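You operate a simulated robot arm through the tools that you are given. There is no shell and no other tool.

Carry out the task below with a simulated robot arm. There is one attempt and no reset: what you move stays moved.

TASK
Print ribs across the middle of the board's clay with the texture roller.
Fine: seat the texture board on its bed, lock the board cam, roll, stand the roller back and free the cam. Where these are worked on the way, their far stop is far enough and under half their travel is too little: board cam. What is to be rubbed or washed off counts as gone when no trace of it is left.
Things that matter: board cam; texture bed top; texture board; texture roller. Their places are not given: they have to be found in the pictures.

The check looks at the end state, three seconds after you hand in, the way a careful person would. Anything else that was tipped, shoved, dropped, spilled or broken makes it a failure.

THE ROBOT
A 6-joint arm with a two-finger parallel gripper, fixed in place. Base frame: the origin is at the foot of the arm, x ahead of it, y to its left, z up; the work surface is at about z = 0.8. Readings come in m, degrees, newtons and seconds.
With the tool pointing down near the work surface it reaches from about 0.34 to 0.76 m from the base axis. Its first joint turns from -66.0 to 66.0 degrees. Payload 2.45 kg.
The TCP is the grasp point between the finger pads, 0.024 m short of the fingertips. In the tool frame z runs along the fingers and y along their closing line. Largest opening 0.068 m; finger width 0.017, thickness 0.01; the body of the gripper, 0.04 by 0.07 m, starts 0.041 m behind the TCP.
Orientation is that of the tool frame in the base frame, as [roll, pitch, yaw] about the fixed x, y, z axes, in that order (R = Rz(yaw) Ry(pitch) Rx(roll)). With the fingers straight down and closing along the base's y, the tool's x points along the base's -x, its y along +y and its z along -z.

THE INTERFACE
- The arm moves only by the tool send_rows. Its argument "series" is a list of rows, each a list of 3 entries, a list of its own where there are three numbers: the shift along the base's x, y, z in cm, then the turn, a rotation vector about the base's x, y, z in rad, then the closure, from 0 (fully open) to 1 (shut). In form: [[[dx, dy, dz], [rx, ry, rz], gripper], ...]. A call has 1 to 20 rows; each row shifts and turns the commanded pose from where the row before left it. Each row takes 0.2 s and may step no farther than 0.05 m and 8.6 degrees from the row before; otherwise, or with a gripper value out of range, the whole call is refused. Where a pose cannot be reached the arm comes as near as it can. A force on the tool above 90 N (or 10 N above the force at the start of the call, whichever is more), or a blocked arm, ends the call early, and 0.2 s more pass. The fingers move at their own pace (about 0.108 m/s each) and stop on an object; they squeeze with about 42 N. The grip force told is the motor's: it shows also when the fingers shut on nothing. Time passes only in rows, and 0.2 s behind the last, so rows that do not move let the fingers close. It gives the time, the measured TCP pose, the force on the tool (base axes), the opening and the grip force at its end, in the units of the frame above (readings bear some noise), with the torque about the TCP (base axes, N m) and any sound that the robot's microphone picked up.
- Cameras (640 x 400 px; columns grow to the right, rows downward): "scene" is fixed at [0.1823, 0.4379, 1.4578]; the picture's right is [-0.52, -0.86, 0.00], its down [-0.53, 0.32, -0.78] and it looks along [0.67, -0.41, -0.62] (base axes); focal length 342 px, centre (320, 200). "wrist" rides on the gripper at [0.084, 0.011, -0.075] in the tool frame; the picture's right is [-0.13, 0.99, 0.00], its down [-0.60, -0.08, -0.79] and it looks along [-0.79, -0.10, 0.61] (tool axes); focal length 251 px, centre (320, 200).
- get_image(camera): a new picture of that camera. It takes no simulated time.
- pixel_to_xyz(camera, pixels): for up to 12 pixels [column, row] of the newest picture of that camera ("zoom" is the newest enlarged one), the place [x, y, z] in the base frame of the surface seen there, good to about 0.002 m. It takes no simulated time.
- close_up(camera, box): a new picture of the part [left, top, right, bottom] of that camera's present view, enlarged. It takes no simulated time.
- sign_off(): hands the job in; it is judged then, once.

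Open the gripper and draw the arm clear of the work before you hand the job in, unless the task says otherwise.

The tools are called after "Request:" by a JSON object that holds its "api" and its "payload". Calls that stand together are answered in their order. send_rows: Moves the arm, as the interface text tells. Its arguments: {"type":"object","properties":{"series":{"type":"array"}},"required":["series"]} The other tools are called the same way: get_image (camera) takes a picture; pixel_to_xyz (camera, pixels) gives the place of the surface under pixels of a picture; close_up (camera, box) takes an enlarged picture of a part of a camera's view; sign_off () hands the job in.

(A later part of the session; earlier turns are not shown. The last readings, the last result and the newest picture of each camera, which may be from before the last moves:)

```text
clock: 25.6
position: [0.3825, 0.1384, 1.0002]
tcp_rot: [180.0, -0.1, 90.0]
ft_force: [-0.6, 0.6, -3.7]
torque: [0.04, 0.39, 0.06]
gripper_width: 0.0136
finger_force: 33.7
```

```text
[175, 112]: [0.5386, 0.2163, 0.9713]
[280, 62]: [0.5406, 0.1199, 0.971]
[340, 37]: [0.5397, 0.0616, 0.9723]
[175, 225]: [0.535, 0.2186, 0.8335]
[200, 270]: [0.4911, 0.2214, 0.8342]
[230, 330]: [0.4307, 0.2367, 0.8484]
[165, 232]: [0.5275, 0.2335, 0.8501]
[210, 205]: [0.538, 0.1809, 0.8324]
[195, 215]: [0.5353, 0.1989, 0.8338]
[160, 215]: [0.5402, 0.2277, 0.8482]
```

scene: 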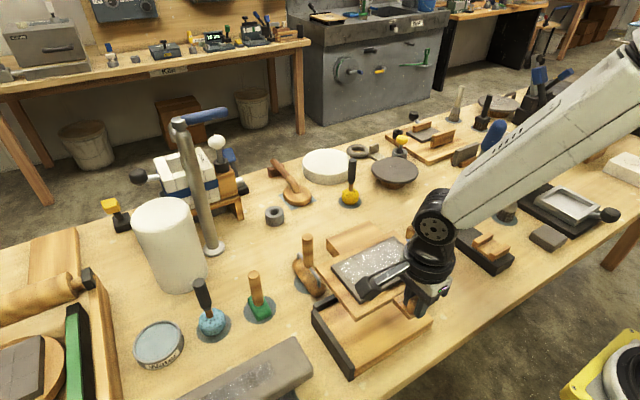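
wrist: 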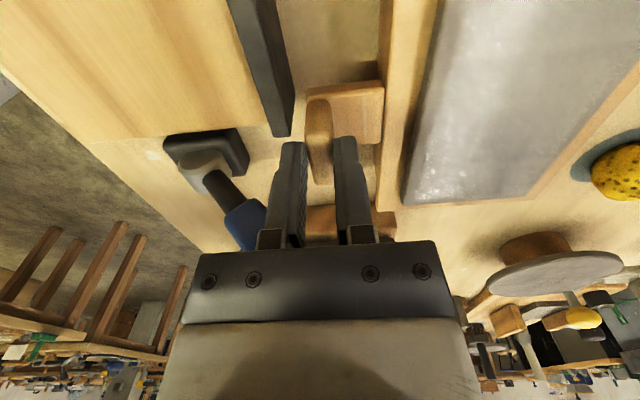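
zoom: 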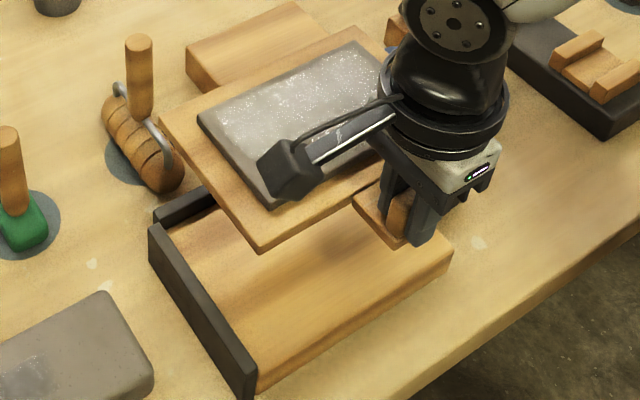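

Board's back edge is at x≈0.540 (needs ~0.5375) and left edge y≈0.2285 (fence ≈0.232). I measure the stand top to get the board thickness, and refine fence faces.

Request:
{"api": "pixel_to_xyz", "payload": {"camera": "zoom", "pixels": [[250, 40], [290, 20], [220, 60]]}}

Request:
{"api": "close_up", "payload": {"camera": "scene", "box": [330, 295, 380, 330]}}

Request:
{"api": "close_up", "payload": {"camera": "scene", "box": [310, 290, 370, 380]}}

Request:
{"api": "pixel_to_xyz", "payload": {"camera": "zoom", "pixels": [[240, 180], [260, 180], [270, 180], [280, 180], [290, 180], [250, 60], [230, 60], [300, 230], [320, 260], [330, 260], [310, 260], [340, 270]]}}

```text
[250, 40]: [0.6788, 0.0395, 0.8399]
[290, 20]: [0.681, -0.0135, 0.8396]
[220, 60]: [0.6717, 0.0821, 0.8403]
```

```text
11.43 times, centred on (355, 312) of scene
```

zoom: 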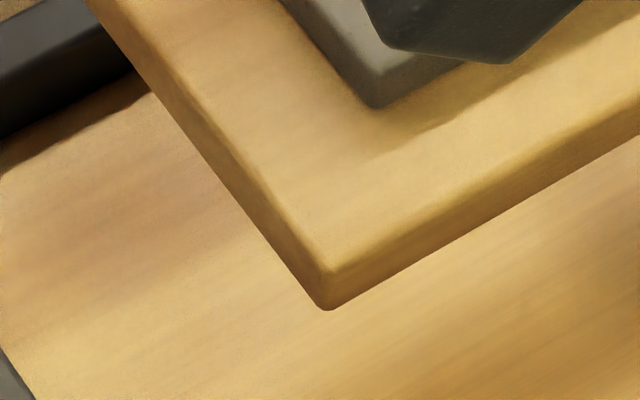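

```text
4.44 times, centred on (340, 335) of scene
```

zoom: 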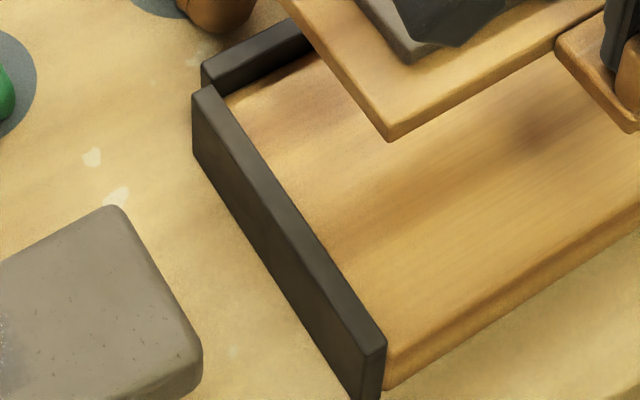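

```text
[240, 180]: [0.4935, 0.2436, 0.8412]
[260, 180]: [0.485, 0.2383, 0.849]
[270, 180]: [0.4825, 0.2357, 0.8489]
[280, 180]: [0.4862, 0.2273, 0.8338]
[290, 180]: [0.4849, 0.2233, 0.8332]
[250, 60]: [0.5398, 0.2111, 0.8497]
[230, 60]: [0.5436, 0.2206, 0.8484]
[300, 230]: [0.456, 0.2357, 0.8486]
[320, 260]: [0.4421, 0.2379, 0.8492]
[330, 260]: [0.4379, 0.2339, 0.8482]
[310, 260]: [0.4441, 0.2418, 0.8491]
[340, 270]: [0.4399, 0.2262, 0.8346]
```

Board thickness is 0.012, so its top will sit at ≈0.846 on the bed: about 12.6 cm of lowering. I shift (−0.3, +0.2) cm and lower 11.6 cm gently, staying just above the fence tops (0.85).

Request:
{"api": "send_rows", "payload": {"series": [[[-0.1, 0.1, 0], [0, 0, 0], 1], [[-0.2, 0.1, -0.2], [0, 0, 0], 1], [[0, 0, -0.4], [0, 0, 0], 1], [[0, 0, -0.6], [0, 0, 0], 1], [[0, 0, -0.7], [0, 0, 0], 1], [[0, 0, -0.7], [0, 0, 0], 1], [[0, 0, -0.7], [0, 0, 0], 1], [[0, 0, -0.7], [0, 0, 0], 1], [[0, 0, -0.7], [0, 0, 0], 1], [[0, 0, -0.7], [0, 0, 0], 1], [[0, 0, -0.7], [0, 0, 0], 1], [[0, 0, -0.7], [0, 0, 0], 1], [[0, 0, -0.7], [0, 0, 0], 1], [[0, 0, -0.6], [0, 0, 0], 1], [[0, 0, -0.5], [0, 0, 0], 1], [[0, 0, -0.4], [0, 0, 0], 1], [[0, 0, -0.3], [0, 0, 0], 1], [[0, 0, -0.2], [0, 0, 0], 1], [[0, 0, -0.1], [0, 0, 0], 1]]}}

Request:
{"api": "close_up", "payload": {"camera": "scene", "box": [300, 250, 460, 390]}}

```text
clock: 29.6
position: [0.3789, 0.139, 0.9042]
tcp_rot: [180.0, 0.0, 90.1]
ft_force: [0.2, -0.4, -4.0]
torque: [0.03, 0.37, -0.01]
gripper_width: 0.0138
finger_force: 34.1
```

```text
2.86 times, centred on (380, 320) of scene
```

zoom: 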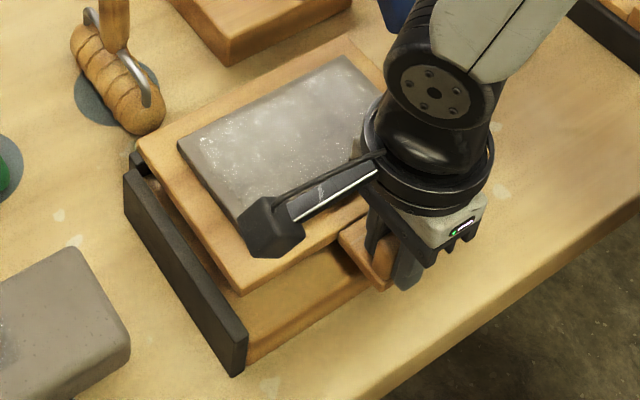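

Lowered 9.6 cm so far; ~3 cm remain. I recheck edges against the fences.

Request:
{"api": "pixel_to_xyz", "payload": {"camera": "zoom", "pixels": [[142, 140], [165, 180], [200, 232], [235, 285], [150, 133], [250, 82], [320, 48], [270, 275], [150, 190], [180, 240], [215, 300], [140, 165]]}}

Request:
{"api": "get_image", "payload": {"camera": "wrist"}}

```text
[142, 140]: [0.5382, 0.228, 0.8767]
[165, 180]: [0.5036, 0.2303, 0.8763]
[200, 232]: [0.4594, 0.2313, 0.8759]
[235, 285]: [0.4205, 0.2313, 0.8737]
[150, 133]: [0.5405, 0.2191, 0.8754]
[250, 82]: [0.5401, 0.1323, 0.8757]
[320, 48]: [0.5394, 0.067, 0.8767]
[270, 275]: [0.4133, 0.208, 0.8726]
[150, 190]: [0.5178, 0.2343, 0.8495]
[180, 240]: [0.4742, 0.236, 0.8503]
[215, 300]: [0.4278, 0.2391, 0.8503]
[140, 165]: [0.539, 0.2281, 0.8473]
```

```text
taken
```

wrist: 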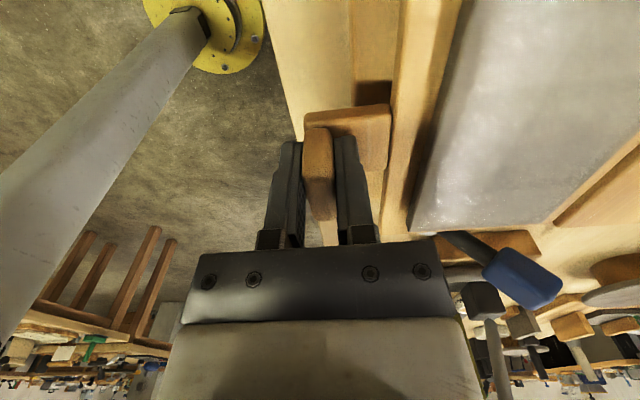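

Left edge ≈0.231 against the 0.233 fence, back edge ≈0.539 too close to the fence. I shift −0.3 cm in x and −0.1 in y, then lower 2.7 cm slowly.

Request:
{"api": "send_rows", "payload": {"series": [[[-0.15, -0.05, 0], [0, 0, 0], 1], [[-0.15, -0.05, -0.1], [0, 0, 0], 1], [[0, 0, -0.2], [0, 0, 0], 1], [[0, 0, -0.3], [0, 0, 0], 1], [[0, 0, -0.3], [0, 0, 0], 1], [[0, 0, -0.3], [0, 0, 0], 1], [[0, 0, -0.3], [0, 0, 0], 1], [[0, 0, -0.3], [0, 0, 0], 1], [[0, 0, -0.3], [0, 0, 0], 1], [[0, 0, -0.2], [0, 0, 0], 1], [[0, 0, -0.2], [0, 0, 0], 1], [[0, 0, -0.1], [0, 0, 0], 1], [[0, 0, -0.1], [0, 0, 0], 1], [[0, 0, 0], [0, 0, 0], 1]]}}

Request:
{"api": "close_up", "payload": {"camera": "scene", "box": [300, 250, 460, 390]}}

Request:
{"api": "pixel_to_xyz", "payload": {"camera": "zoom", "pixels": [[147, 150], [165, 180], [200, 232], [235, 285], [150, 145], [250, 92], [320, 58], [270, 285], [150, 190], [180, 240], [215, 300], [140, 165]]}}

```text
clock: 32.6
position: [0.3753, 0.139, 0.8764]
tcp_rot: [179.9, 0.1, 90.1]
ft_force: [-4.9, 0.9, 5.9]
torque: [-0.01, -1.03, -0.02]
gripper_width: 0.0156
finger_force: 34.4
```

```text
2.86 times, centred on (380, 320) of scene
```

zoom: 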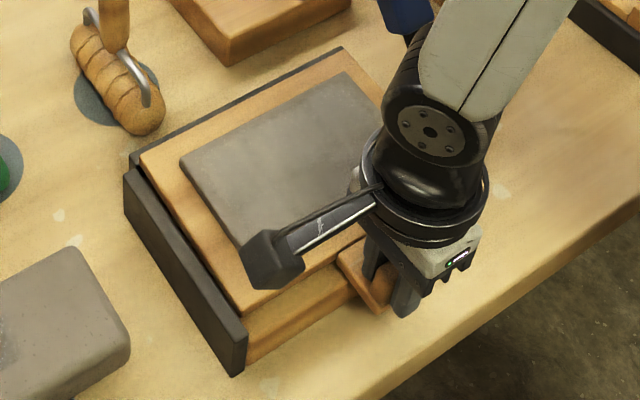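

```text
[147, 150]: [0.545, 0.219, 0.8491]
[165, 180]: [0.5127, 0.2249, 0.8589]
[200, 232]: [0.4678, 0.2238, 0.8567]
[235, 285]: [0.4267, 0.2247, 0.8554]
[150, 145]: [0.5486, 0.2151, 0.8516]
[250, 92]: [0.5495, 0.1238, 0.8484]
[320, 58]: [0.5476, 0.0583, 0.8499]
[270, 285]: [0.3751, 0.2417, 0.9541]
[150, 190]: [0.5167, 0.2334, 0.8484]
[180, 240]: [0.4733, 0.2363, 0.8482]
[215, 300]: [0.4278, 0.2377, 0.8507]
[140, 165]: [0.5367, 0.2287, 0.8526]
```

Contact came early (5.9 N, −1.0 N·m) and the board top slopes from 0.855 in front to 0.859 behind: its back edge is resting on the rear fence. I lift 1 cm and remeasure the overlap.

Request:
{"api": "send_rows", "payload": {"series": [[[0, 0, 0.1], [0, 0, 0], 1], [[0, 0, 0.2], [0, 0, 0], 1], [[0, 0, 0.2], [0, 0, 0], 1], [[0, 0, 0.2], [0, 0, 0], 1], [[0, 0, 0.2], [0, 0, 0], 1], [[0, 0, 0.1], [0, 0, 0], 1], [[0, 0, 0], [0, 0, 0], 1]]}}

Request:
{"api": "close_up", "payload": {"camera": "scene", "box": [325, 260, 405, 310]}}

Request:
{"api": "pixel_to_xyz", "payload": {"camera": "zoom", "pixels": [[100, 180], [140, 160], [200, 130], [260, 100], [320, 75], [380, 45], [95, 190], [150, 165], [210, 135], [270, 105], [330, 78], [110, 220]]}}

Request:
{"api": "close_up", "payload": {"camera": "scene", "box": [320, 280, 400, 380]}}

```text
clock: 34.2
position: [0.3771, 0.1389, 0.886]
tcp_rot: [-180.0, 0.0, 90.0]
ft_force: [2.1, -0.2, 0.3]
torque: [0.24, -0.34, -0.09]
gripper_width: 0.0139
finger_force: 33.3
```

```text
8.00 times, centred on (365, 285) of scene
```

zoom: 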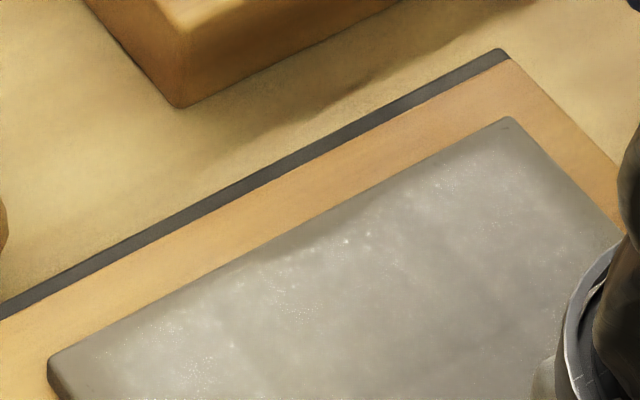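

```text
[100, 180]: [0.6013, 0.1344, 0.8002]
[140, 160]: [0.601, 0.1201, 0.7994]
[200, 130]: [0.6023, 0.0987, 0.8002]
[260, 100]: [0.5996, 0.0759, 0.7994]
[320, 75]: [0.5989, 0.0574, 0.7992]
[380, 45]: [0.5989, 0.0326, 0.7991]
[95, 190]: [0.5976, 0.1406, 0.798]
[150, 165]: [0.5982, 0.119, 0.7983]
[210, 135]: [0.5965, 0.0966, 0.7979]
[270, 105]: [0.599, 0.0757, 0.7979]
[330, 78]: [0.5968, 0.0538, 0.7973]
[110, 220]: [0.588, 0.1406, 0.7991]
```

```text
4.00 times, centred on (360, 330) of scene
```

zoom: 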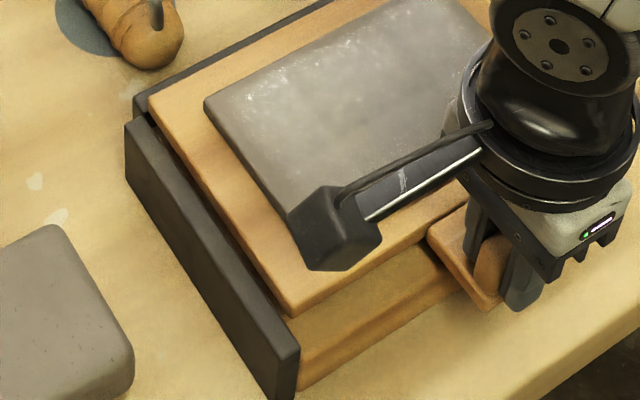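

The readings (0.3 N, −0.34 N·m) say the board is not hanging freely. I measure its corners now.

Request:
{"api": "pixel_to_xyz", "payload": {"camera": "zoom", "pixels": [[150, 97], [155, 110], [175, 145], [220, 215], [285, 305], [200, 70], [300, 20], [340, 300], [430, 250], [300, 100], [250, 180], [400, 60]]}}

Request:
{"api": "close_up", "payload": {"camera": "wrist", "box": [220, 60, 440, 260]}}

Request:
{"api": "pixel_to_xyz", "payload": {"camera": "zoom", "pixels": [[310, 160], [290, 180], [330, 100], [400, 150], [430, 150], [540, 200], [560, 60], [500, 100], [350, 120]]}}

```text
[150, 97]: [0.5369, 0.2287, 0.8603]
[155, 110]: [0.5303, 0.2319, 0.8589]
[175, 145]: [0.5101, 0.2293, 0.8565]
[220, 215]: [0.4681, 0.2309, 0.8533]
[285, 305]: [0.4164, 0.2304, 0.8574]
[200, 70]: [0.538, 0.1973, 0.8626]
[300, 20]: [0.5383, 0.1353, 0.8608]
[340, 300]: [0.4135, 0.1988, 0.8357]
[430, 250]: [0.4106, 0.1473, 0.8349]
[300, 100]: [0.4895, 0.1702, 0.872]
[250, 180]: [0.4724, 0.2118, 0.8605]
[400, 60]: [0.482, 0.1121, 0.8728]
```

```text
2.00 times, centred on (330, 160) of wrist
```

zoom: 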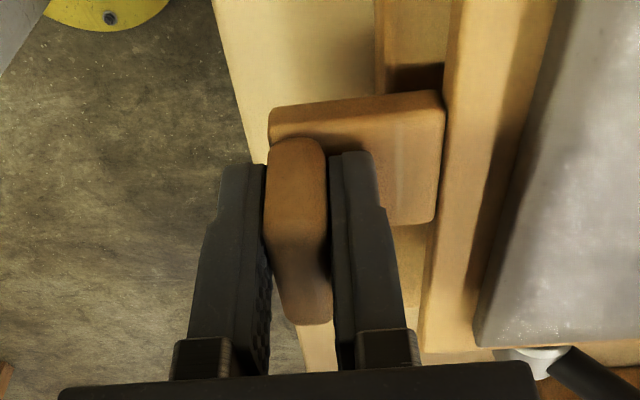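

```text
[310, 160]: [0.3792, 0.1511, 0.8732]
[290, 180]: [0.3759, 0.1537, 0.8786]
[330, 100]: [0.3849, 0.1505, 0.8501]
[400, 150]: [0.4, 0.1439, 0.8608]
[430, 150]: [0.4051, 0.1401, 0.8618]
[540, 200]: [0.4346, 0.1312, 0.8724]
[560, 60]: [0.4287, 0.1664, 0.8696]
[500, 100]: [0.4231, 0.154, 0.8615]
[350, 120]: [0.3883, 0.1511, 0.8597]
```

The board is level at z≈0.861, i.e. its bottom still sits on the rear fence top. I raise 6 mm, shift −0.45 cm in x and −0.15 cm in y, then look again.

Request:
{"api": "send_rows", "payload": {"series": [[[0, 0, 0.1], [0, 0, 0], 1], [[0, 0, 0.2], [0, 0, 0], 1], [[0, 0, 0.2], [0, 0, 0], 1], [[0, 0, 0.1], [0, 0, 0], 1], [[-0.1, -0.05, 0], [0, 0, 0], 1], [[-0.2, -0.05, 0], [0, 0, 0], 1], [[-0.15, -0.05, 0], [0, 0, 0], 1], [[0, 0, 0], [0, 0, 0], 1]]}}

Request:
{"api": "close_up", "payload": {"camera": "scene", "box": [320, 280, 400, 380]}}

Request:
{"api": "pixel_to_xyz", "payload": {"camera": "zoom", "pixels": [[150, 97], [155, 110], [175, 145], [220, 215], [285, 305], [200, 70], [300, 20], [340, 290], [420, 250], [300, 100], [250, 180], [400, 60]]}}

```text
clock: 36.0
position: [0.3718, 0.1377, 0.8922]
tcp_rot: [179.9, 0.0, 89.9]
ft_force: [-0.4, -0.4, -3.2]
torque: [0.05, 0.39, -0.03]
gripper_width: 0.0138
finger_force: 33.5
```

```text
4.00 times, centred on (360, 330) of scene
```

zoom: 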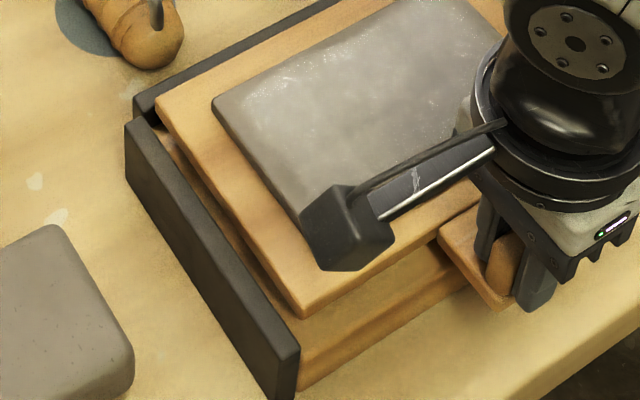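

```text
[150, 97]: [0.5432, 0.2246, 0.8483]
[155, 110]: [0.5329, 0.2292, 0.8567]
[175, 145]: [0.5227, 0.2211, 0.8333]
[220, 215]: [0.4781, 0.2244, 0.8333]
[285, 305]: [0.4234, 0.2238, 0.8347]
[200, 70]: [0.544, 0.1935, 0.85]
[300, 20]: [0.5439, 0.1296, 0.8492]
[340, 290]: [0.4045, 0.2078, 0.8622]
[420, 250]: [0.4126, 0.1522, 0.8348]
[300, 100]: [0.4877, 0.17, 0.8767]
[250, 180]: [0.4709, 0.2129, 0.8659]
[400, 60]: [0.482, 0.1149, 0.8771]
```

The board hangs free again, top at 0.866. I lower 1.2 cm slowly so that it should pass inside the fences, then check forces.

Request:
{"api": "send_rows", "payload": {"series": [[[0, 0, -0.1], [0, 0, 0], 1], [[0, 0, -0.2], [0, 0, 0], 1], [[0, 0, -0.2], [0, 0, 0], 1], [[0, 0, -0.2], [0, 0, 0], 1], [[0, 0, -0.2], [0, 0, 0], 1], [[0, 0, -0.2], [0, 0, 0], 1], [[0, 0, -0.1], [0, 0, 0], 1], [[0, 0, 0], [0, 0, 0], 1]]}}

Request:
{"api": "close_up", "payload": {"camera": "scene", "box": [320, 280, 400, 380]}}

Request:
{"api": "pixel_to_xyz", "payload": {"camera": "zoom", "pixels": [[165, 120], [180, 120], [250, 230], [285, 305], [200, 95], [300, 35], [340, 295], [420, 250], [300, 100], [250, 180], [400, 60]]}}

```text
clock: 37.8
position: [0.3719, 0.1377, 0.8808]
tcp_rot: [-179.9, 0.0, 90.0]
ft_force: [0.1, 0.0, -4.7]
torque: [0.05, 0.4, -0.02]
gripper_width: 0.0139
finger_force: 33.6
```

```text
4.00 times, centred on (360, 330) of scene
```

zoom: 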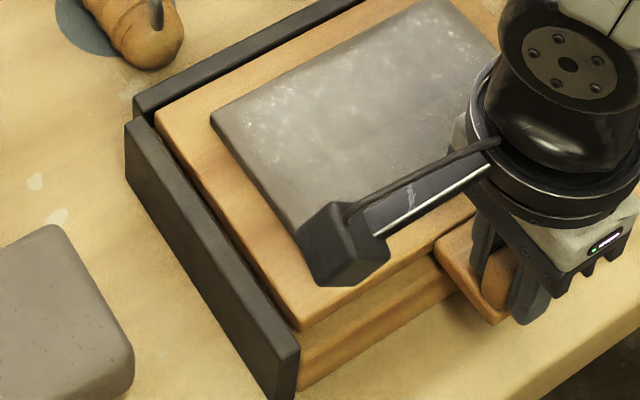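

```text
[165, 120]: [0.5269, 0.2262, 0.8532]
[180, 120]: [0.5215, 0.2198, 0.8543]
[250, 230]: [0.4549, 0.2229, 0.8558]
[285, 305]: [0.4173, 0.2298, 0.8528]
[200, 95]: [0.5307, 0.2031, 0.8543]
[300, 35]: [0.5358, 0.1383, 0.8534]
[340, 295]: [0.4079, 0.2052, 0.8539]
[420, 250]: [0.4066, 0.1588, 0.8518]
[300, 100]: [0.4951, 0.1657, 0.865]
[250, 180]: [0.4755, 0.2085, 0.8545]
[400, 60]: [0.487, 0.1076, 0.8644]
```

It is inside the fences, still free (−4.7 N), top at 0.854. I lower the last ~8 mm until contact.

Request:
{"api": "send_rows", "payload": {"series": [[[0, 0, -0.1], [0, 0, 0], 1], [[0, 0, -0.15], [0, 0, 0], 1], [[0, 0, -0.15], [0, 0, 0], 1], [[0, 0, -0.1], [0, 0, 0], 1], [[0, 0, -0.1], [0, 0, 0], 1], [[0, 0, -0.1], [0, 0, 0], 1], [[0, 0, 0], [0, 0, 0], 1]]}}

```text
clock: 39.4
position: [0.3715, 0.1378, 0.8732]
tcp_rot: [-180.0, -0.1, 90.0]
ft_force: [-0.4, 0.1, -4.0]
torque: [0.02, 0.37, -0.03]
gripper_width: 0.0142
finger_force: 33.7
```

Still hanging freely at z 0.873; I lower another 2 mm in small steps.

Request:
{"api": "send_rows", "payload": {"series": [[[0, 0, -0.1], [0, 0, 0], 1], [[0, 0, -0.05], [0, 0, 0], 1], [[0, 0, -0.05], [0, 0, 0], 1], [[0, 0, 0], [0, 0, 0], 1]]}}

Request:
{"api": "close_up", "payload": {"camera": "scene", "box": [320, 280, 400, 380]}}

Request:
{"api": "pixel_to_xyz", "payload": {"camera": "zoom", "pixels": [[165, 125], [180, 120], [250, 230], [285, 310], [200, 105], [300, 45], [340, 300], [420, 260], [300, 100], [250, 180], [400, 60]]}}

```text
clock: 40.4
position: [0.3721, 0.1383, 0.8724]
tcp_rot: [179.9, -0.1, 90.0]
ft_force: [-7.2, 1.5, 30.1]
torque: [0.01, -0.35, -0.06]
gripper_width: 0.0139
finger_force: 33.5
```

```text
4.00 times, centred on (360, 330) of scene
```

zoom: 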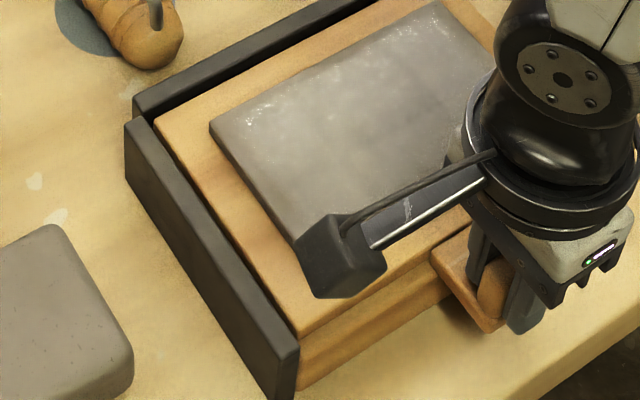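

```text
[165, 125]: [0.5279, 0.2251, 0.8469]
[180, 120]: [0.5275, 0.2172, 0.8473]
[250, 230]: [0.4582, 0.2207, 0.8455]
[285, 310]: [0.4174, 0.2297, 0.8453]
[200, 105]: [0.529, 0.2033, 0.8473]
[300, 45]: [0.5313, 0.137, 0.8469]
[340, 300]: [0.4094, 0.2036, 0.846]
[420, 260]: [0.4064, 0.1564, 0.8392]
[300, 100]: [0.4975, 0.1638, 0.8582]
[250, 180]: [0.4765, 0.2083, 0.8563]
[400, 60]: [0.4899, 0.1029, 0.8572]
```

It's seated flat (top 0.846) with 30 N contact. I relieve the pressure slightly and measure the gaps to the fences.

Request:
{"api": "send_rows", "payload": {"series": [[[0, 0, 0.05], [0, 0, 0], 1], [[0, 0, 0], [0, 0, 0], 1]]}}

Request:
{"api": "close_up", "payload": {"camera": "scene", "box": [325, 280, 375, 312]}}

Request:
{"api": "pixel_to_xyz", "payload": {"camera": "zoom", "pixels": [[200, 155], [205, 165], [210, 175], [215, 185], [220, 195], [400, 60], [405, 70], [410, 80], [415, 90], [120, 250], [130, 250], [140, 250]]}}

```text
clock: 41.0
position: [0.3721, 0.1381, 0.871]
tcp_rot: [180.0, 0.0, 90.1]
ft_force: [-5.1, 2.4, 15.4]
torque: [0.67, -0.06, 0.07]
gripper_width: 0.0138
finger_force: 34.0
```

```text
12.50 times, centred on (350, 296) of scene
```

zoom: 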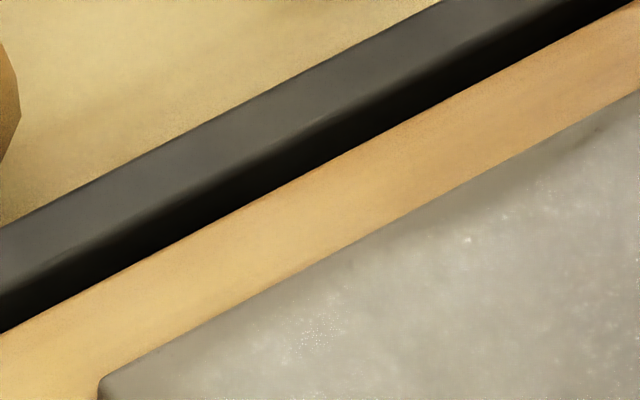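

```text
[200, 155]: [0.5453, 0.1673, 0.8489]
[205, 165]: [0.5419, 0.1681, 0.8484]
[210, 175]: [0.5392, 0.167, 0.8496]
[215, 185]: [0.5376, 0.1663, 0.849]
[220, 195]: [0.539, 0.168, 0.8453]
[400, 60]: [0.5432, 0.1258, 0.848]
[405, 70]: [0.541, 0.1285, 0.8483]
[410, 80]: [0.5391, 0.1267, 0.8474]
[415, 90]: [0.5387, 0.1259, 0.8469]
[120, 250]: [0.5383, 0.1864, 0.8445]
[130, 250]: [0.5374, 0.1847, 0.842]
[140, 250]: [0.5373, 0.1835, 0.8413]
```

Gaps are ≈4 mm to the rear fence and ≈3 mm to the left fence. I relieve a bit more and slide the board gently toward the corner in 0.5–1 mm steps.

Request:
{"api": "send_rows", "payload": {"series": [[[0, 0, 0.04], [0, 0, 0], 1], [[0.05, 0.05, 0], [0, 0, 0], 1], [[0.1, 0.05, 0], [0, 0, 0], 1], [[0.1, 0.05, 0], [0, 0, 0], 1], [[0, 0, 0], [0, 0, 0], 1]]}}

Request:
{"api": "send_rows", "payload": {"series": [[[0.05, 0, 0], [0, 0, 0], 1], [[0.05, 0, 0], [0, 0, 0], 1], [[0, 0, 0], [0, 0, 0], 1]]}}

Request:
{"api": "close_up", "payload": {"camera": "scene", "box": [325, 280, 375, 312]}}

Request:
{"api": "close_up", "payload": {"camera": "scene", "box": [320, 280, 400, 380]}}

```text
clock: 42.2
position: [0.3728, 0.1385, 0.8725]
tcp_rot: [180.0, 0.0, 89.9]
ft_force: [-4.4, -2.0, 9.2]
torque: [-0.7, -0.07, -0.17]
gripper_width: 0.0135
finger_force: 33.4
```

```text
clock: 43.0
position: [0.3751, 0.1378, 0.8711]
tcp_rot: [180.0, 0.0, 90.0]
ft_force: [0.2, -0.6, -3.3]
torque: [-0.07, 0.23, -0.05]
gripper_width: 0.0138
finger_force: 33.7
```

```text
12.50 times, centred on (350, 296) of scene
```

zoom: 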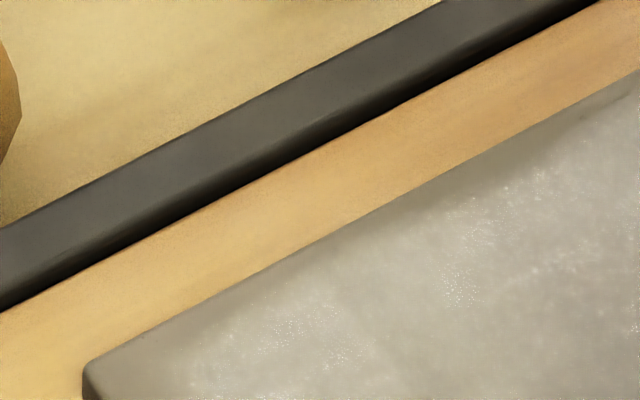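

```text
4.00 times, centred on (360, 330) of scene
```

zoom: 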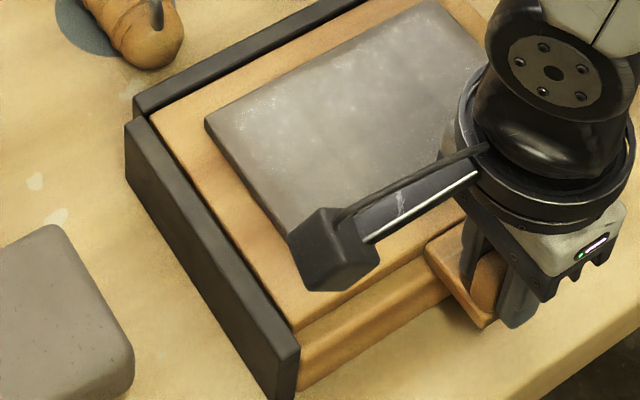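

The board is within ~1 mm of both fences and loads are light. I open the fingers and rise.

Request:
{"api": "send_rows", "payload": {"series": [[[0, 0, 0], [0, 0, 0], 0.9], [[0, 0, 0], [0, 0, 0], 0.75], [[0, 0, 0], [0, 0, 0], 0.6], [[0, 0, 0], [0, 0, 0], 0.4], [[0, 0, 0], [0, 0, 0], 0.4], [[0, 0, 1], [0, 0, 0], 0.4], [[0, 0, 1.5], [0, 0, 0], 0.4], [[0, 0, 2], [0, 0, 0], 0.4], [[0, 0, 3], [0, 0, 0], 0.4], [[0, 0, 3], [0, 0, 0], 0.4], [[0, 0, 3], [0, 0, 0], 0.4]]}}

Request:
{"api": "get_image", "payload": {"camera": "wrist"}}

Request:
{"api": "close_up", "payload": {"camera": "scene", "box": [300, 230, 460, 390]}}

Request:
{"api": "pixel_to_xyz", "payload": {"camera": "zoom", "pixels": [[155, 200], [195, 260], [235, 320], [330, 80], [250, 120], [165, 170], [385, 230], [260, 200], [340, 120], [200, 195], [300, 290], [420, 180]]}}

```text
clock: 45.4
position: [0.3745, 0.1401, 1.0076]
tcp_rot: [-179.9, -0.1, 90.0]
ft_force: [-0.2, 0.0, 0.8]
torque: [-0.02, -0.01, -0.01]
gripper_width: 0.041
finger_force: 0.1
```

```text
taken
```

wrist: 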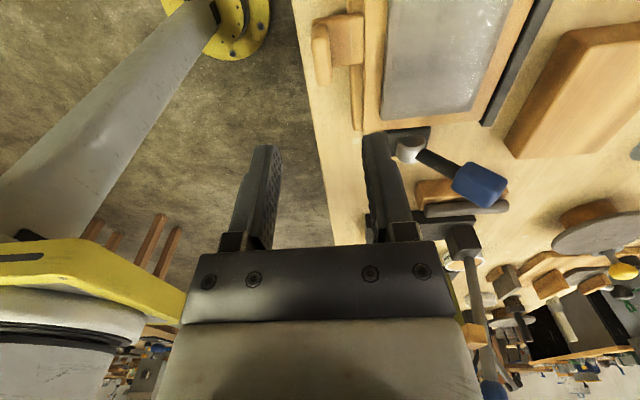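

```text
2.50 times, centred on (380, 310) of scene
```

zoom: 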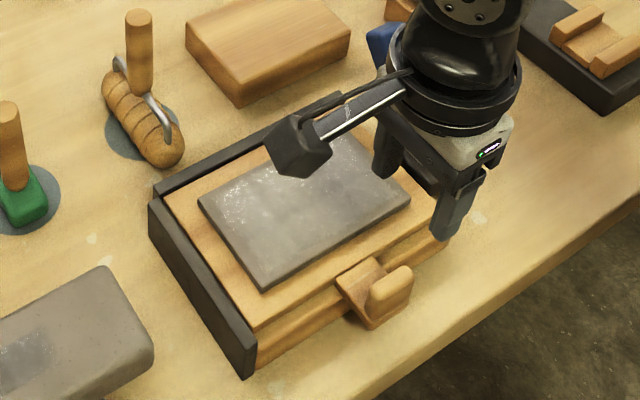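

```text
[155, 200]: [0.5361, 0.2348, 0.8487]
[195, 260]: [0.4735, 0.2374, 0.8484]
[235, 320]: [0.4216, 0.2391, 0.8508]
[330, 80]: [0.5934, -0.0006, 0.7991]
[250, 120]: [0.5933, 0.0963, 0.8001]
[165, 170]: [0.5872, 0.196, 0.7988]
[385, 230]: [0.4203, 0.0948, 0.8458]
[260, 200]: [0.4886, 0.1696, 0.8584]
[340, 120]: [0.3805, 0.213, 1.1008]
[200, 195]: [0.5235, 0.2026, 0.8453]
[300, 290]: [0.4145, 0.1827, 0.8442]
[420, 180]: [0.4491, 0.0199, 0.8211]
```

The board lies flat (0.845) on the bed. Now the cam: I raise, turn the tool back to closing along y, shut the fingers and move to beyond the lever head's far side at about (0.585, 0.0).

Request:
{"api": "send_rows", "payload": {"series": [[[0, 0, 2], [0, 0, 0], 0.4], [[1.7, -1.17, 0.2], [0, 0, 0.1309], 0.6], [[1.7, -1.17, 0.2], [0, 0, 0.1309], 0.8], [[1.7, -1.17, 0.2], [0, 0, 0.1309], 1], [[1.7, -1.17, 0.2], [0, 0, 0.1309], 1], [[1.7, -1.17, 0.2], [0, 0, 0.1309], 1], [[1.7, -1.17, 0.2], [0, 0, 0.1309], 1], [[1.7, -1.17, 0], [0, 0, 0.1309], 1], [[1.7, -1.17, 0], [0, 0, 0.1309], 1], [[1.7, -1.17, 0], [0, 0, 0.1309], 1], [[1.7, -1.17, 0], [0, 0, 0.1309], 1], [[2, -1.17, 0], [0, 0, 0.1309], 1], [[2, -1.17, 0], [0, 0, 0.1309], 1], [[0, 0, 0], [0, 0, 0], 1]]}}

Request:
{"api": "get_image", "payload": {"camera": "wrist"}}

Request:
{"api": "close_up", "payload": {"camera": "scene", "box": [340, 200, 480, 310]}}

```text
clock: 48.4
position: [0.5851, -0.001, 1.0387]
tcp_rot: [-179.9, 0.0, -179.9]
ft_force: [0.2, 0.5, -0.1]
torque: [0.0, 0.02, 0.0]
gripper_width: 0.0
finger_force: 23.6
```

```text
taken
```

wrist: 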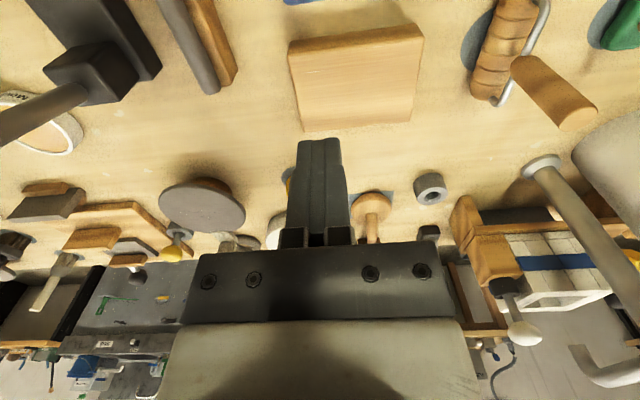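

```text
3.64 times, centred on (410, 255) of scene
```

zoom: 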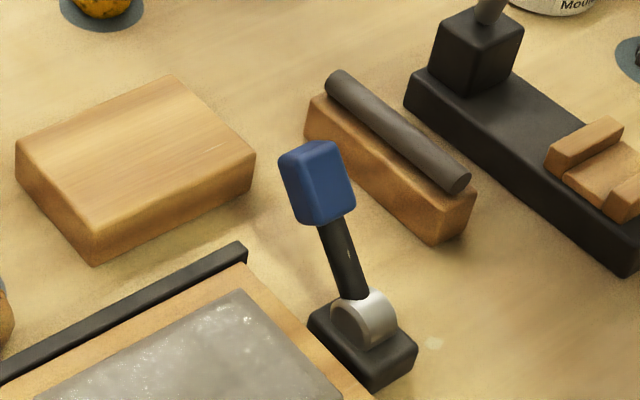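

Clear view of the lever. I measure the head, shaft and hub.

Request:
{"api": "pixel_to_xyz", "payload": {"camera": "zoom", "pixels": [[285, 160], [330, 148], [310, 155], [295, 190], [300, 215], [345, 180], [340, 210], [325, 235], [340, 270], [352, 320], [340, 325], [380, 310]]}}

```text
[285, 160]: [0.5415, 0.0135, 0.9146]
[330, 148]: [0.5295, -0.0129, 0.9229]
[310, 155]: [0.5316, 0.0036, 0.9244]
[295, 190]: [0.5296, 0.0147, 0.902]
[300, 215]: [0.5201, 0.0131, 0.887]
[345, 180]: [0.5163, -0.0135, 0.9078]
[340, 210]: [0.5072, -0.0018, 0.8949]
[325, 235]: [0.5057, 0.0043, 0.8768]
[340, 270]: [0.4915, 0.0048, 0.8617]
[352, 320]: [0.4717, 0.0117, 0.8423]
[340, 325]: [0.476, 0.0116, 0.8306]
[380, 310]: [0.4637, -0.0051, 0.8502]
```

Hub is at about (0.470,0,0.838) and the lever leans ~43° toward +x, head's far corner near x≈0.553, z≈0.909. I descend behind it to TCP z≈0.917.

Request:
{"api": "send_rows", "payload": {"series": [[[0, 0, -3], [0, 0, 0], 1], [[0, 0, -3], [0, 0, 0], 1], [[0, 0, -3], [0, 0, 0], 1], [[0, 0.1, -2], [0, 0, 0], 1], [[0, 0, -1.2], [0, 0, 0], 1], [[0, 0, 0], [0, 0, 0], 1]]}}

Request:
{"api": "close_up", "payload": {"camera": "scene", "box": [340, 180, 480, 310]}}

```text
clock: 49.8
position: [0.5858, 0.0008, 0.9168]
tcp_rot: [180.0, -0.1, 180.0]
ft_force: [0.7, 0.9, 0.3]
torque: [-0.02, -0.02, -0.03]
gripper_width: 0.0003
finger_force: 23.6
```

```text
3.08 times, centred on (410, 245) of scene
```

zoom: 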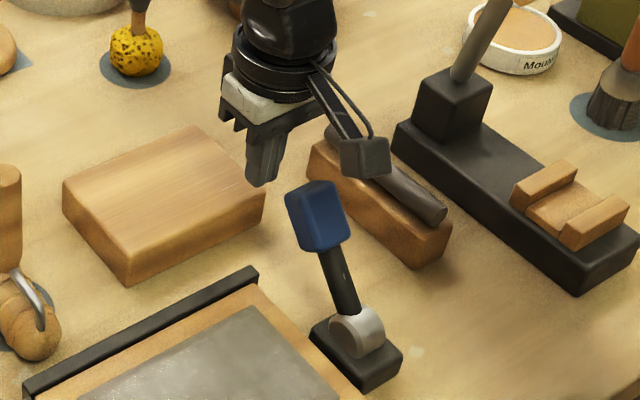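

Fingertips are behind the head with free space. I push toward −x with a slight rise, checking partway.

Request:
{"api": "send_rows", "payload": {"series": [[[-1, 0, 0], [0, 0, 0], 1], [[-1, 0, 0], [0, 0, 0], 1], [[-0.6, 0, 0.1], [0, 0, 0], 1], [[-0.6, 0, 0.2], [0, 0, 0], 1], [[-0.6, 0, 0.2], [0, 0, 0], 1], [[-0.6, 0, 0.2], [0, 0, 0], 1], [[-0.6, 0, 0.2], [0, 0, 0], 1], [[-0.6, 0, 0.2], [0, 0, 0], 1]]}}

Request:
{"api": "close_up", "payload": {"camera": "scene", "box": [340, 180, 480, 310]}}

```text
clock: 51.6
position: [0.5298, 0.0001, 0.9279]
tcp_rot: [-180.0, 0.0, 179.9]
ft_force: [0.9, 0.6, -0.1]
torque: [0.0, -0.01, 0.0]
gripper_width: 0.0
finger_force: 23.6
```

```text
3.08 times, centred on (410, 245) of scene
```

zoom: 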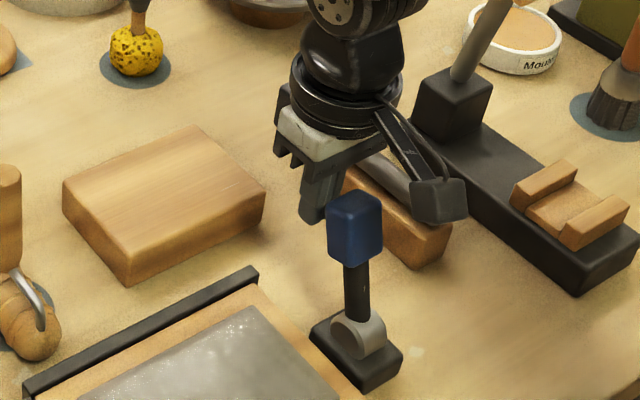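

The lever is swinging up with hardly any force. I continue −x.

Request:
{"api": "send_rows", "payload": {"series": [[[-0.7, 0, 0.1], [0, 0, 0], 1], [[-0.7, 0, 0.1], [0, 0, 0], 1], [[-0.7, 0, 0.05], [0, 0, 0], 1], [[-0.7, 0, 0], [0, 0, 0], 1], [[-0.7, 0, 0], [0, 0, 0], 1], [[-0.7, 0, 0], [0, 0, 0], 1], [[-0.7, 0, -0.1], [0, 0, 0], 1], [[-0.7, 0, -0.1], [0, 0, 0], 1]]}}

Request:
{"api": "close_up", "payload": {"camera": "scene", "box": [340, 180, 480, 310]}}

```text
clock: 53.4
position: [0.4719, 0.0012, 0.9293]
tcp_rot: [-179.9, 0.1, -180.0]
ft_force: [1.0, -0.2, 0.7]
torque: [0.03, 0.0, 0.02]
gripper_width: 0.0
finger_force: 24.0
```

```text
3.08 times, centred on (410, 245) of scene
```

zoom: 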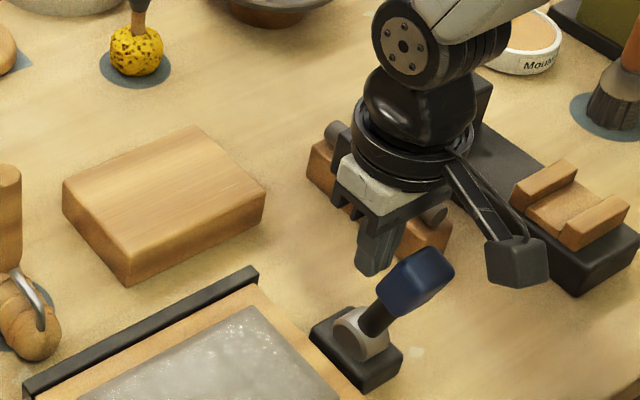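

The lever has gone past vertical and now leans toward −x. I measure its angle.

Request:
{"api": "pixel_to_xyz", "payload": {"camera": "zoom", "pixels": [[400, 275], [430, 255], [440, 280], [385, 290], [372, 312], [380, 315], [410, 300], [350, 330]]}}

Request:
{"api": "get_image", "payload": {"camera": "wrist"}}

```text
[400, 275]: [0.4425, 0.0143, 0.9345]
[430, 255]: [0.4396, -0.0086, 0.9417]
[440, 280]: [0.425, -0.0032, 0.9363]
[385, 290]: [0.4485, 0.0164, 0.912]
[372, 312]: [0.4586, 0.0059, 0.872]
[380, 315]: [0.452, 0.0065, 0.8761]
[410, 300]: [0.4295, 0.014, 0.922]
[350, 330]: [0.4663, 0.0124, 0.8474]
```

```text
taken
```

wrist: 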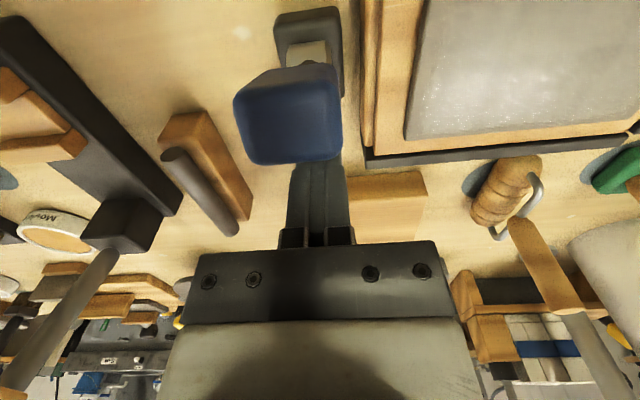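

The head is at about −21° and following the finger. I continue pushing −x while lowering, in smaller calls to notice the stop.

Request:
{"api": "send_rows", "payload": {"series": [[[-0.6, 0, -0.15], [0, 0, 0], 1], [[-0.6, 0, -0.15], [0, 0, 0], 1], [[-0.6, 0, -0.2], [0, 0, 0], 1], [[-0.5, 0, -0.2], [0, 0, 0], 1]]}}

Request:
{"api": "close_up", "payload": {"camera": "scene", "box": [340, 200, 480, 330]}}

Request:
{"api": "pixel_to_xyz", "payload": {"camera": "zoom", "pixels": [[420, 225], [450, 215], [440, 240], [385, 255], [400, 250], [430, 250], [460, 230], [375, 275]]}}

```text
clock: 54.4
position: [0.4494, 0.0003, 0.9214]
tcp_rot: [180.0, -0.1, 179.9]
ft_force: [0.0, 0.2, -0.2]
torque: [-0.01, -0.01, 0.03]
gripper_width: 0.0
finger_force: 23.8
```

```text
3.08 times, centred on (410, 265) of scene
```

zoom: 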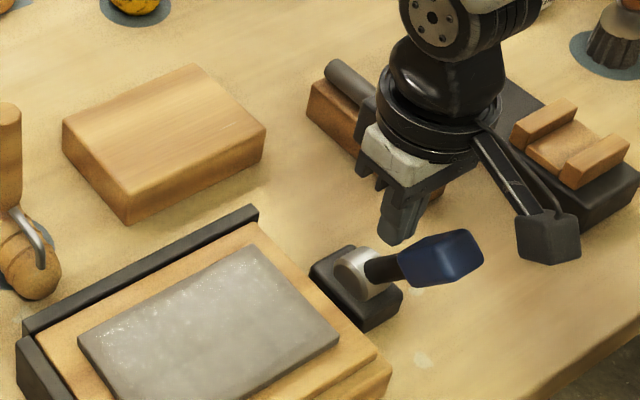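

```text
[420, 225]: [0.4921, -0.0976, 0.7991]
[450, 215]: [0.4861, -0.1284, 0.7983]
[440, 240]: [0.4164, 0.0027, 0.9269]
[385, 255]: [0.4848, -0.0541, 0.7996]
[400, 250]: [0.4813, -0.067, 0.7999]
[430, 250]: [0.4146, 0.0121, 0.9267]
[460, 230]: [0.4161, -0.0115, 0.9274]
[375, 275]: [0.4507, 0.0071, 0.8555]
```

The lever keeps going without resistance. I push further, lowering as it goes.

Request:
{"api": "send_rows", "payload": {"series": [[[-0.5, 0, -0.2], [0, 0, 0], 1], [[-0.5, 0, -0.2], [0, 0, 0], 1], [[-0.5, 0, -0.3], [0, 0, 0], 1], [[0, 0, 0], [0, 0, 0], 1]]}}

Request:
{"api": "close_up", "payload": {"camera": "scene", "box": [340, 200, 480, 330]}}

Request:
{"api": "pixel_to_xyz", "payload": {"camera": "zoom", "pixels": [[420, 260], [450, 235], [440, 245], [385, 265], [400, 270], [430, 270], [460, 250], [375, 275]]}}

```text
clock: 55.4
position: [0.4429, 0.0014, 0.9165]
tcp_rot: [179.9, 1.1, 180.0]
ft_force: [28.9, 1.2, 11.8]
torque: [0.01, -0.47, 0.06]
gripper_width: 0.0
finger_force: 23.2
```

```text
3.08 times, centred on (410, 265) of scene
```

zoom: 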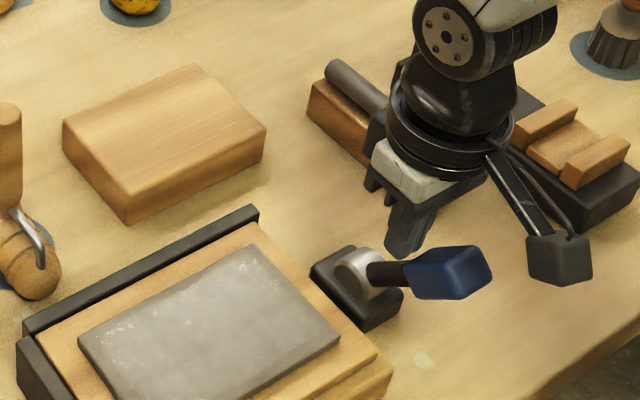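

```text
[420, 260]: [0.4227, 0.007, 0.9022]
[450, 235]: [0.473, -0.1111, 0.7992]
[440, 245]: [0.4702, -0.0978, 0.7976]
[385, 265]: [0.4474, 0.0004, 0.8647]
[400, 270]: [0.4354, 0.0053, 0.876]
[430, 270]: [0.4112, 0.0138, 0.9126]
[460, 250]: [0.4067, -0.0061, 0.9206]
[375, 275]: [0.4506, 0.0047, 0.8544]
```

Force rose to 29 N: the lever is at its far stop (~−43°, mirror of the start). I back off and rise.

Request:
{"api": "send_rows", "payload": {"series": [[[0.8, 0, 0.2], [0, 0, 0], 1], [[0.7, 0, 0.8], [0, 0, 0], 1], [[0.7, 0, 2], [0, 0, 0], 1], [[0.5, 0, 3], [0, 0, 0], 0.6], [[0.5, 0.5, 3], [0, 0, 0], 0.3], [[0.5, 0.5, 2], [0, 0, 0], 0.3]]}}

Request:
{"api": "get_image", "payload": {"camera": "scene"}}

Request:
{"api": "close_up", "payload": {"camera": "scene", "box": [300, 230, 460, 390]}}

Request:
{"api": "pixel_to_xyz", "payload": {"camera": "zoom", "pixels": [[350, 200], [340, 190], [330, 205], [260, 200], [205, 195], [300, 290], [165, 205], [230, 290]]}}

```text
clock: 56.8
position: [0.4716, 0.0102, 1.0254]
tcp_rot: [-179.9, -0.2, 180.0]
ft_force: [-0.2, -0.8, -0.9]
torque: [0.0, -0.01, 0.03]
gripper_width: 0.0476
finger_force: 0.0
```

```text
taken
```

scene: 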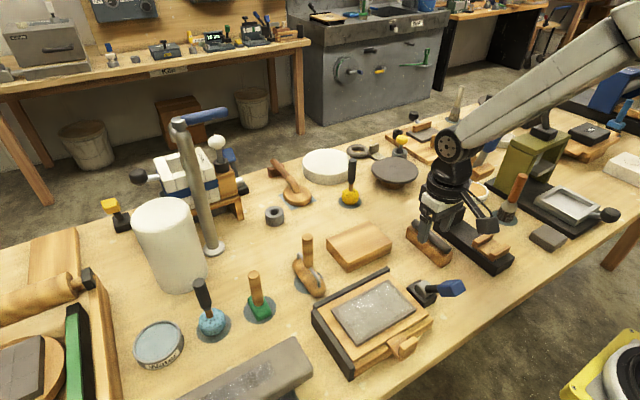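

```text
2.50 times, centred on (380, 310) of scene
```

zoom: 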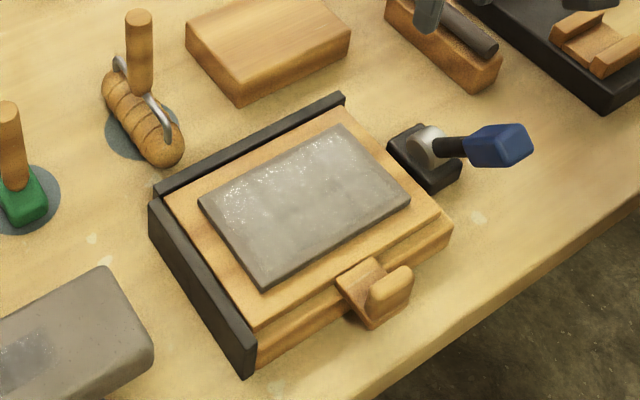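

```text
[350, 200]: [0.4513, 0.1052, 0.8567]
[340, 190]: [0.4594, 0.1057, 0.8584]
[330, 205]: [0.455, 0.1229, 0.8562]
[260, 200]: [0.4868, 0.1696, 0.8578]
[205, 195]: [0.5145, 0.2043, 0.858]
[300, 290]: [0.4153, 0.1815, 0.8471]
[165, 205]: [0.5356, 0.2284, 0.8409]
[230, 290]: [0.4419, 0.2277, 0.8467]
```

The cam lies over at −x and the board is seated. Next the roller; I measure its handle and the clay corners precisely.

Request:
{"api": "pixel_to_xyz", "payload": {"camera": "zoom", "pixels": [[203, 207], [266, 284], [408, 195], [340, 128], [266, 160], [232, 247], [340, 240], [375, 160]]}}

Request:
{"api": "close_up", "payload": {"camera": "scene", "box": [280, 225, 350, 305]}}

Request:
{"api": "pixel_to_xyz", "payload": {"camera": "zoom", "pixels": [[258, 55], [308, 55], [283, 43], [283, 78], [258, 150], [309, 150], [283, 150], [262, 195], [305, 195], [283, 212], [210, 190], [370, 320]]}}

```text
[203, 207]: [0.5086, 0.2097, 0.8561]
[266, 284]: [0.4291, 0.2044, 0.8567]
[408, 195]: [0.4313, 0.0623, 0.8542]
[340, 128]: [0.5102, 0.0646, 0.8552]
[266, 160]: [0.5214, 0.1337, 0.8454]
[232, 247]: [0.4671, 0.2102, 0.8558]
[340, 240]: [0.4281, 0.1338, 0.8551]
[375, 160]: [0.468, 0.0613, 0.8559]
```

```text
5.00 times, centred on (315, 265) of scene
```

zoom: 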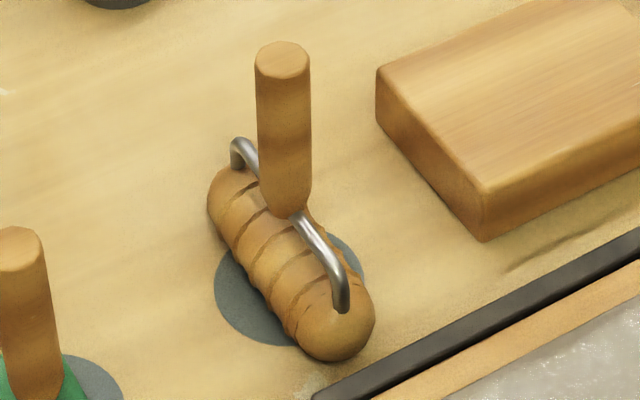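

```text
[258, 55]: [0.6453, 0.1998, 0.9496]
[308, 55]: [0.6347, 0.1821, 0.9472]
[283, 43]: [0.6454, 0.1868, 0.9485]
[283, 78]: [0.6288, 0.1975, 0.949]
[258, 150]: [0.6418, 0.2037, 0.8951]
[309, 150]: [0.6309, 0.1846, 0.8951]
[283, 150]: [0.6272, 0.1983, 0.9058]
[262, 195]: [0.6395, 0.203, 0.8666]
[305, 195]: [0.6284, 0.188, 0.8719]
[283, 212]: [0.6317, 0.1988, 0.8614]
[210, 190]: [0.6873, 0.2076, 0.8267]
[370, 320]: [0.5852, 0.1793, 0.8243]
```

Handle centre is (0.637,0.192), z 0.862–0.950; clay spans x 0.429–0.513, y 0.062–0.210, top ≈0.857. I move above the handle.

Request:
{"api": "send_rows", "payload": {"series": [[[1.2, 1.3, 0.3], [0, 0, 0], 0.2], [[1.6, 1.8, 0.3], [0, 0, 0], 0.2], [[1.6, 1.8, 0.2], [0, 0, 0], 0.2], [[1.6, 1.8, 0], [0, 0, 0], 0.2], [[1.6, 1.8, 0], [0, 0, 0], 0.2], [[1.6, 1.8, 0], [0, 0, 0], 0.2], [[1.6, 1.8, 0], [0, 0, 0], 0.2], [[1.6, 1.8, 0], [0, 0, 0], 0.2], [[1.6, 1.8, 0], [0, 0, 0], 0.2], [[1.6, 1.8, 0], [0, 0, 0], 0.2], [[1, 0.8, 0], [0, 0, 0], 0.2], [[0, 0, 0], [0, 0, 0], 0.2]]}}

Request:
{"api": "get_image", "payload": {"camera": "wrist"}}

Request:
{"api": "close_up", "payload": {"camera": "scene", "box": [260, 190, 380, 310]}}

```text
clock: 59.4
position: [0.6383, 0.193, 1.0322]
tcp_rot: [-179.9, 0.0, 180.0]
ft_force: [0.5, 0.7, 0.8]
torque: [0.0, 0.0, 0.01]
gripper_width: 0.0542
finger_force: 0.2
```

```text
taken
```

wrist: 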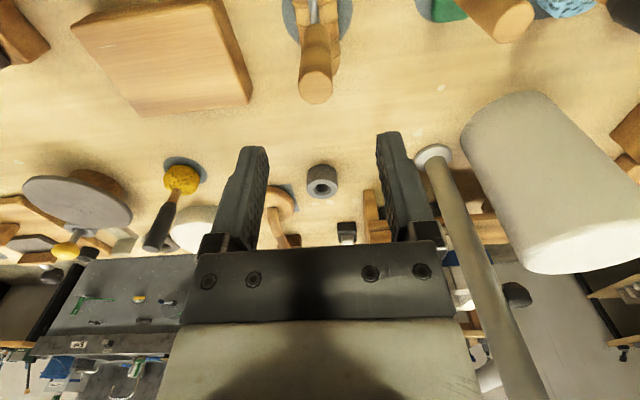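

```text
3.33 times, centred on (320, 250) of scene
```

zoom: 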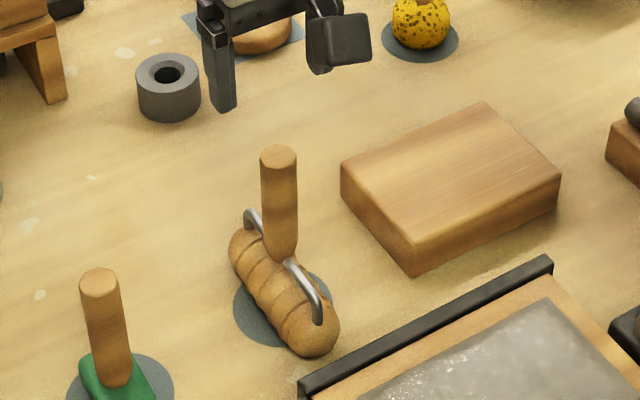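

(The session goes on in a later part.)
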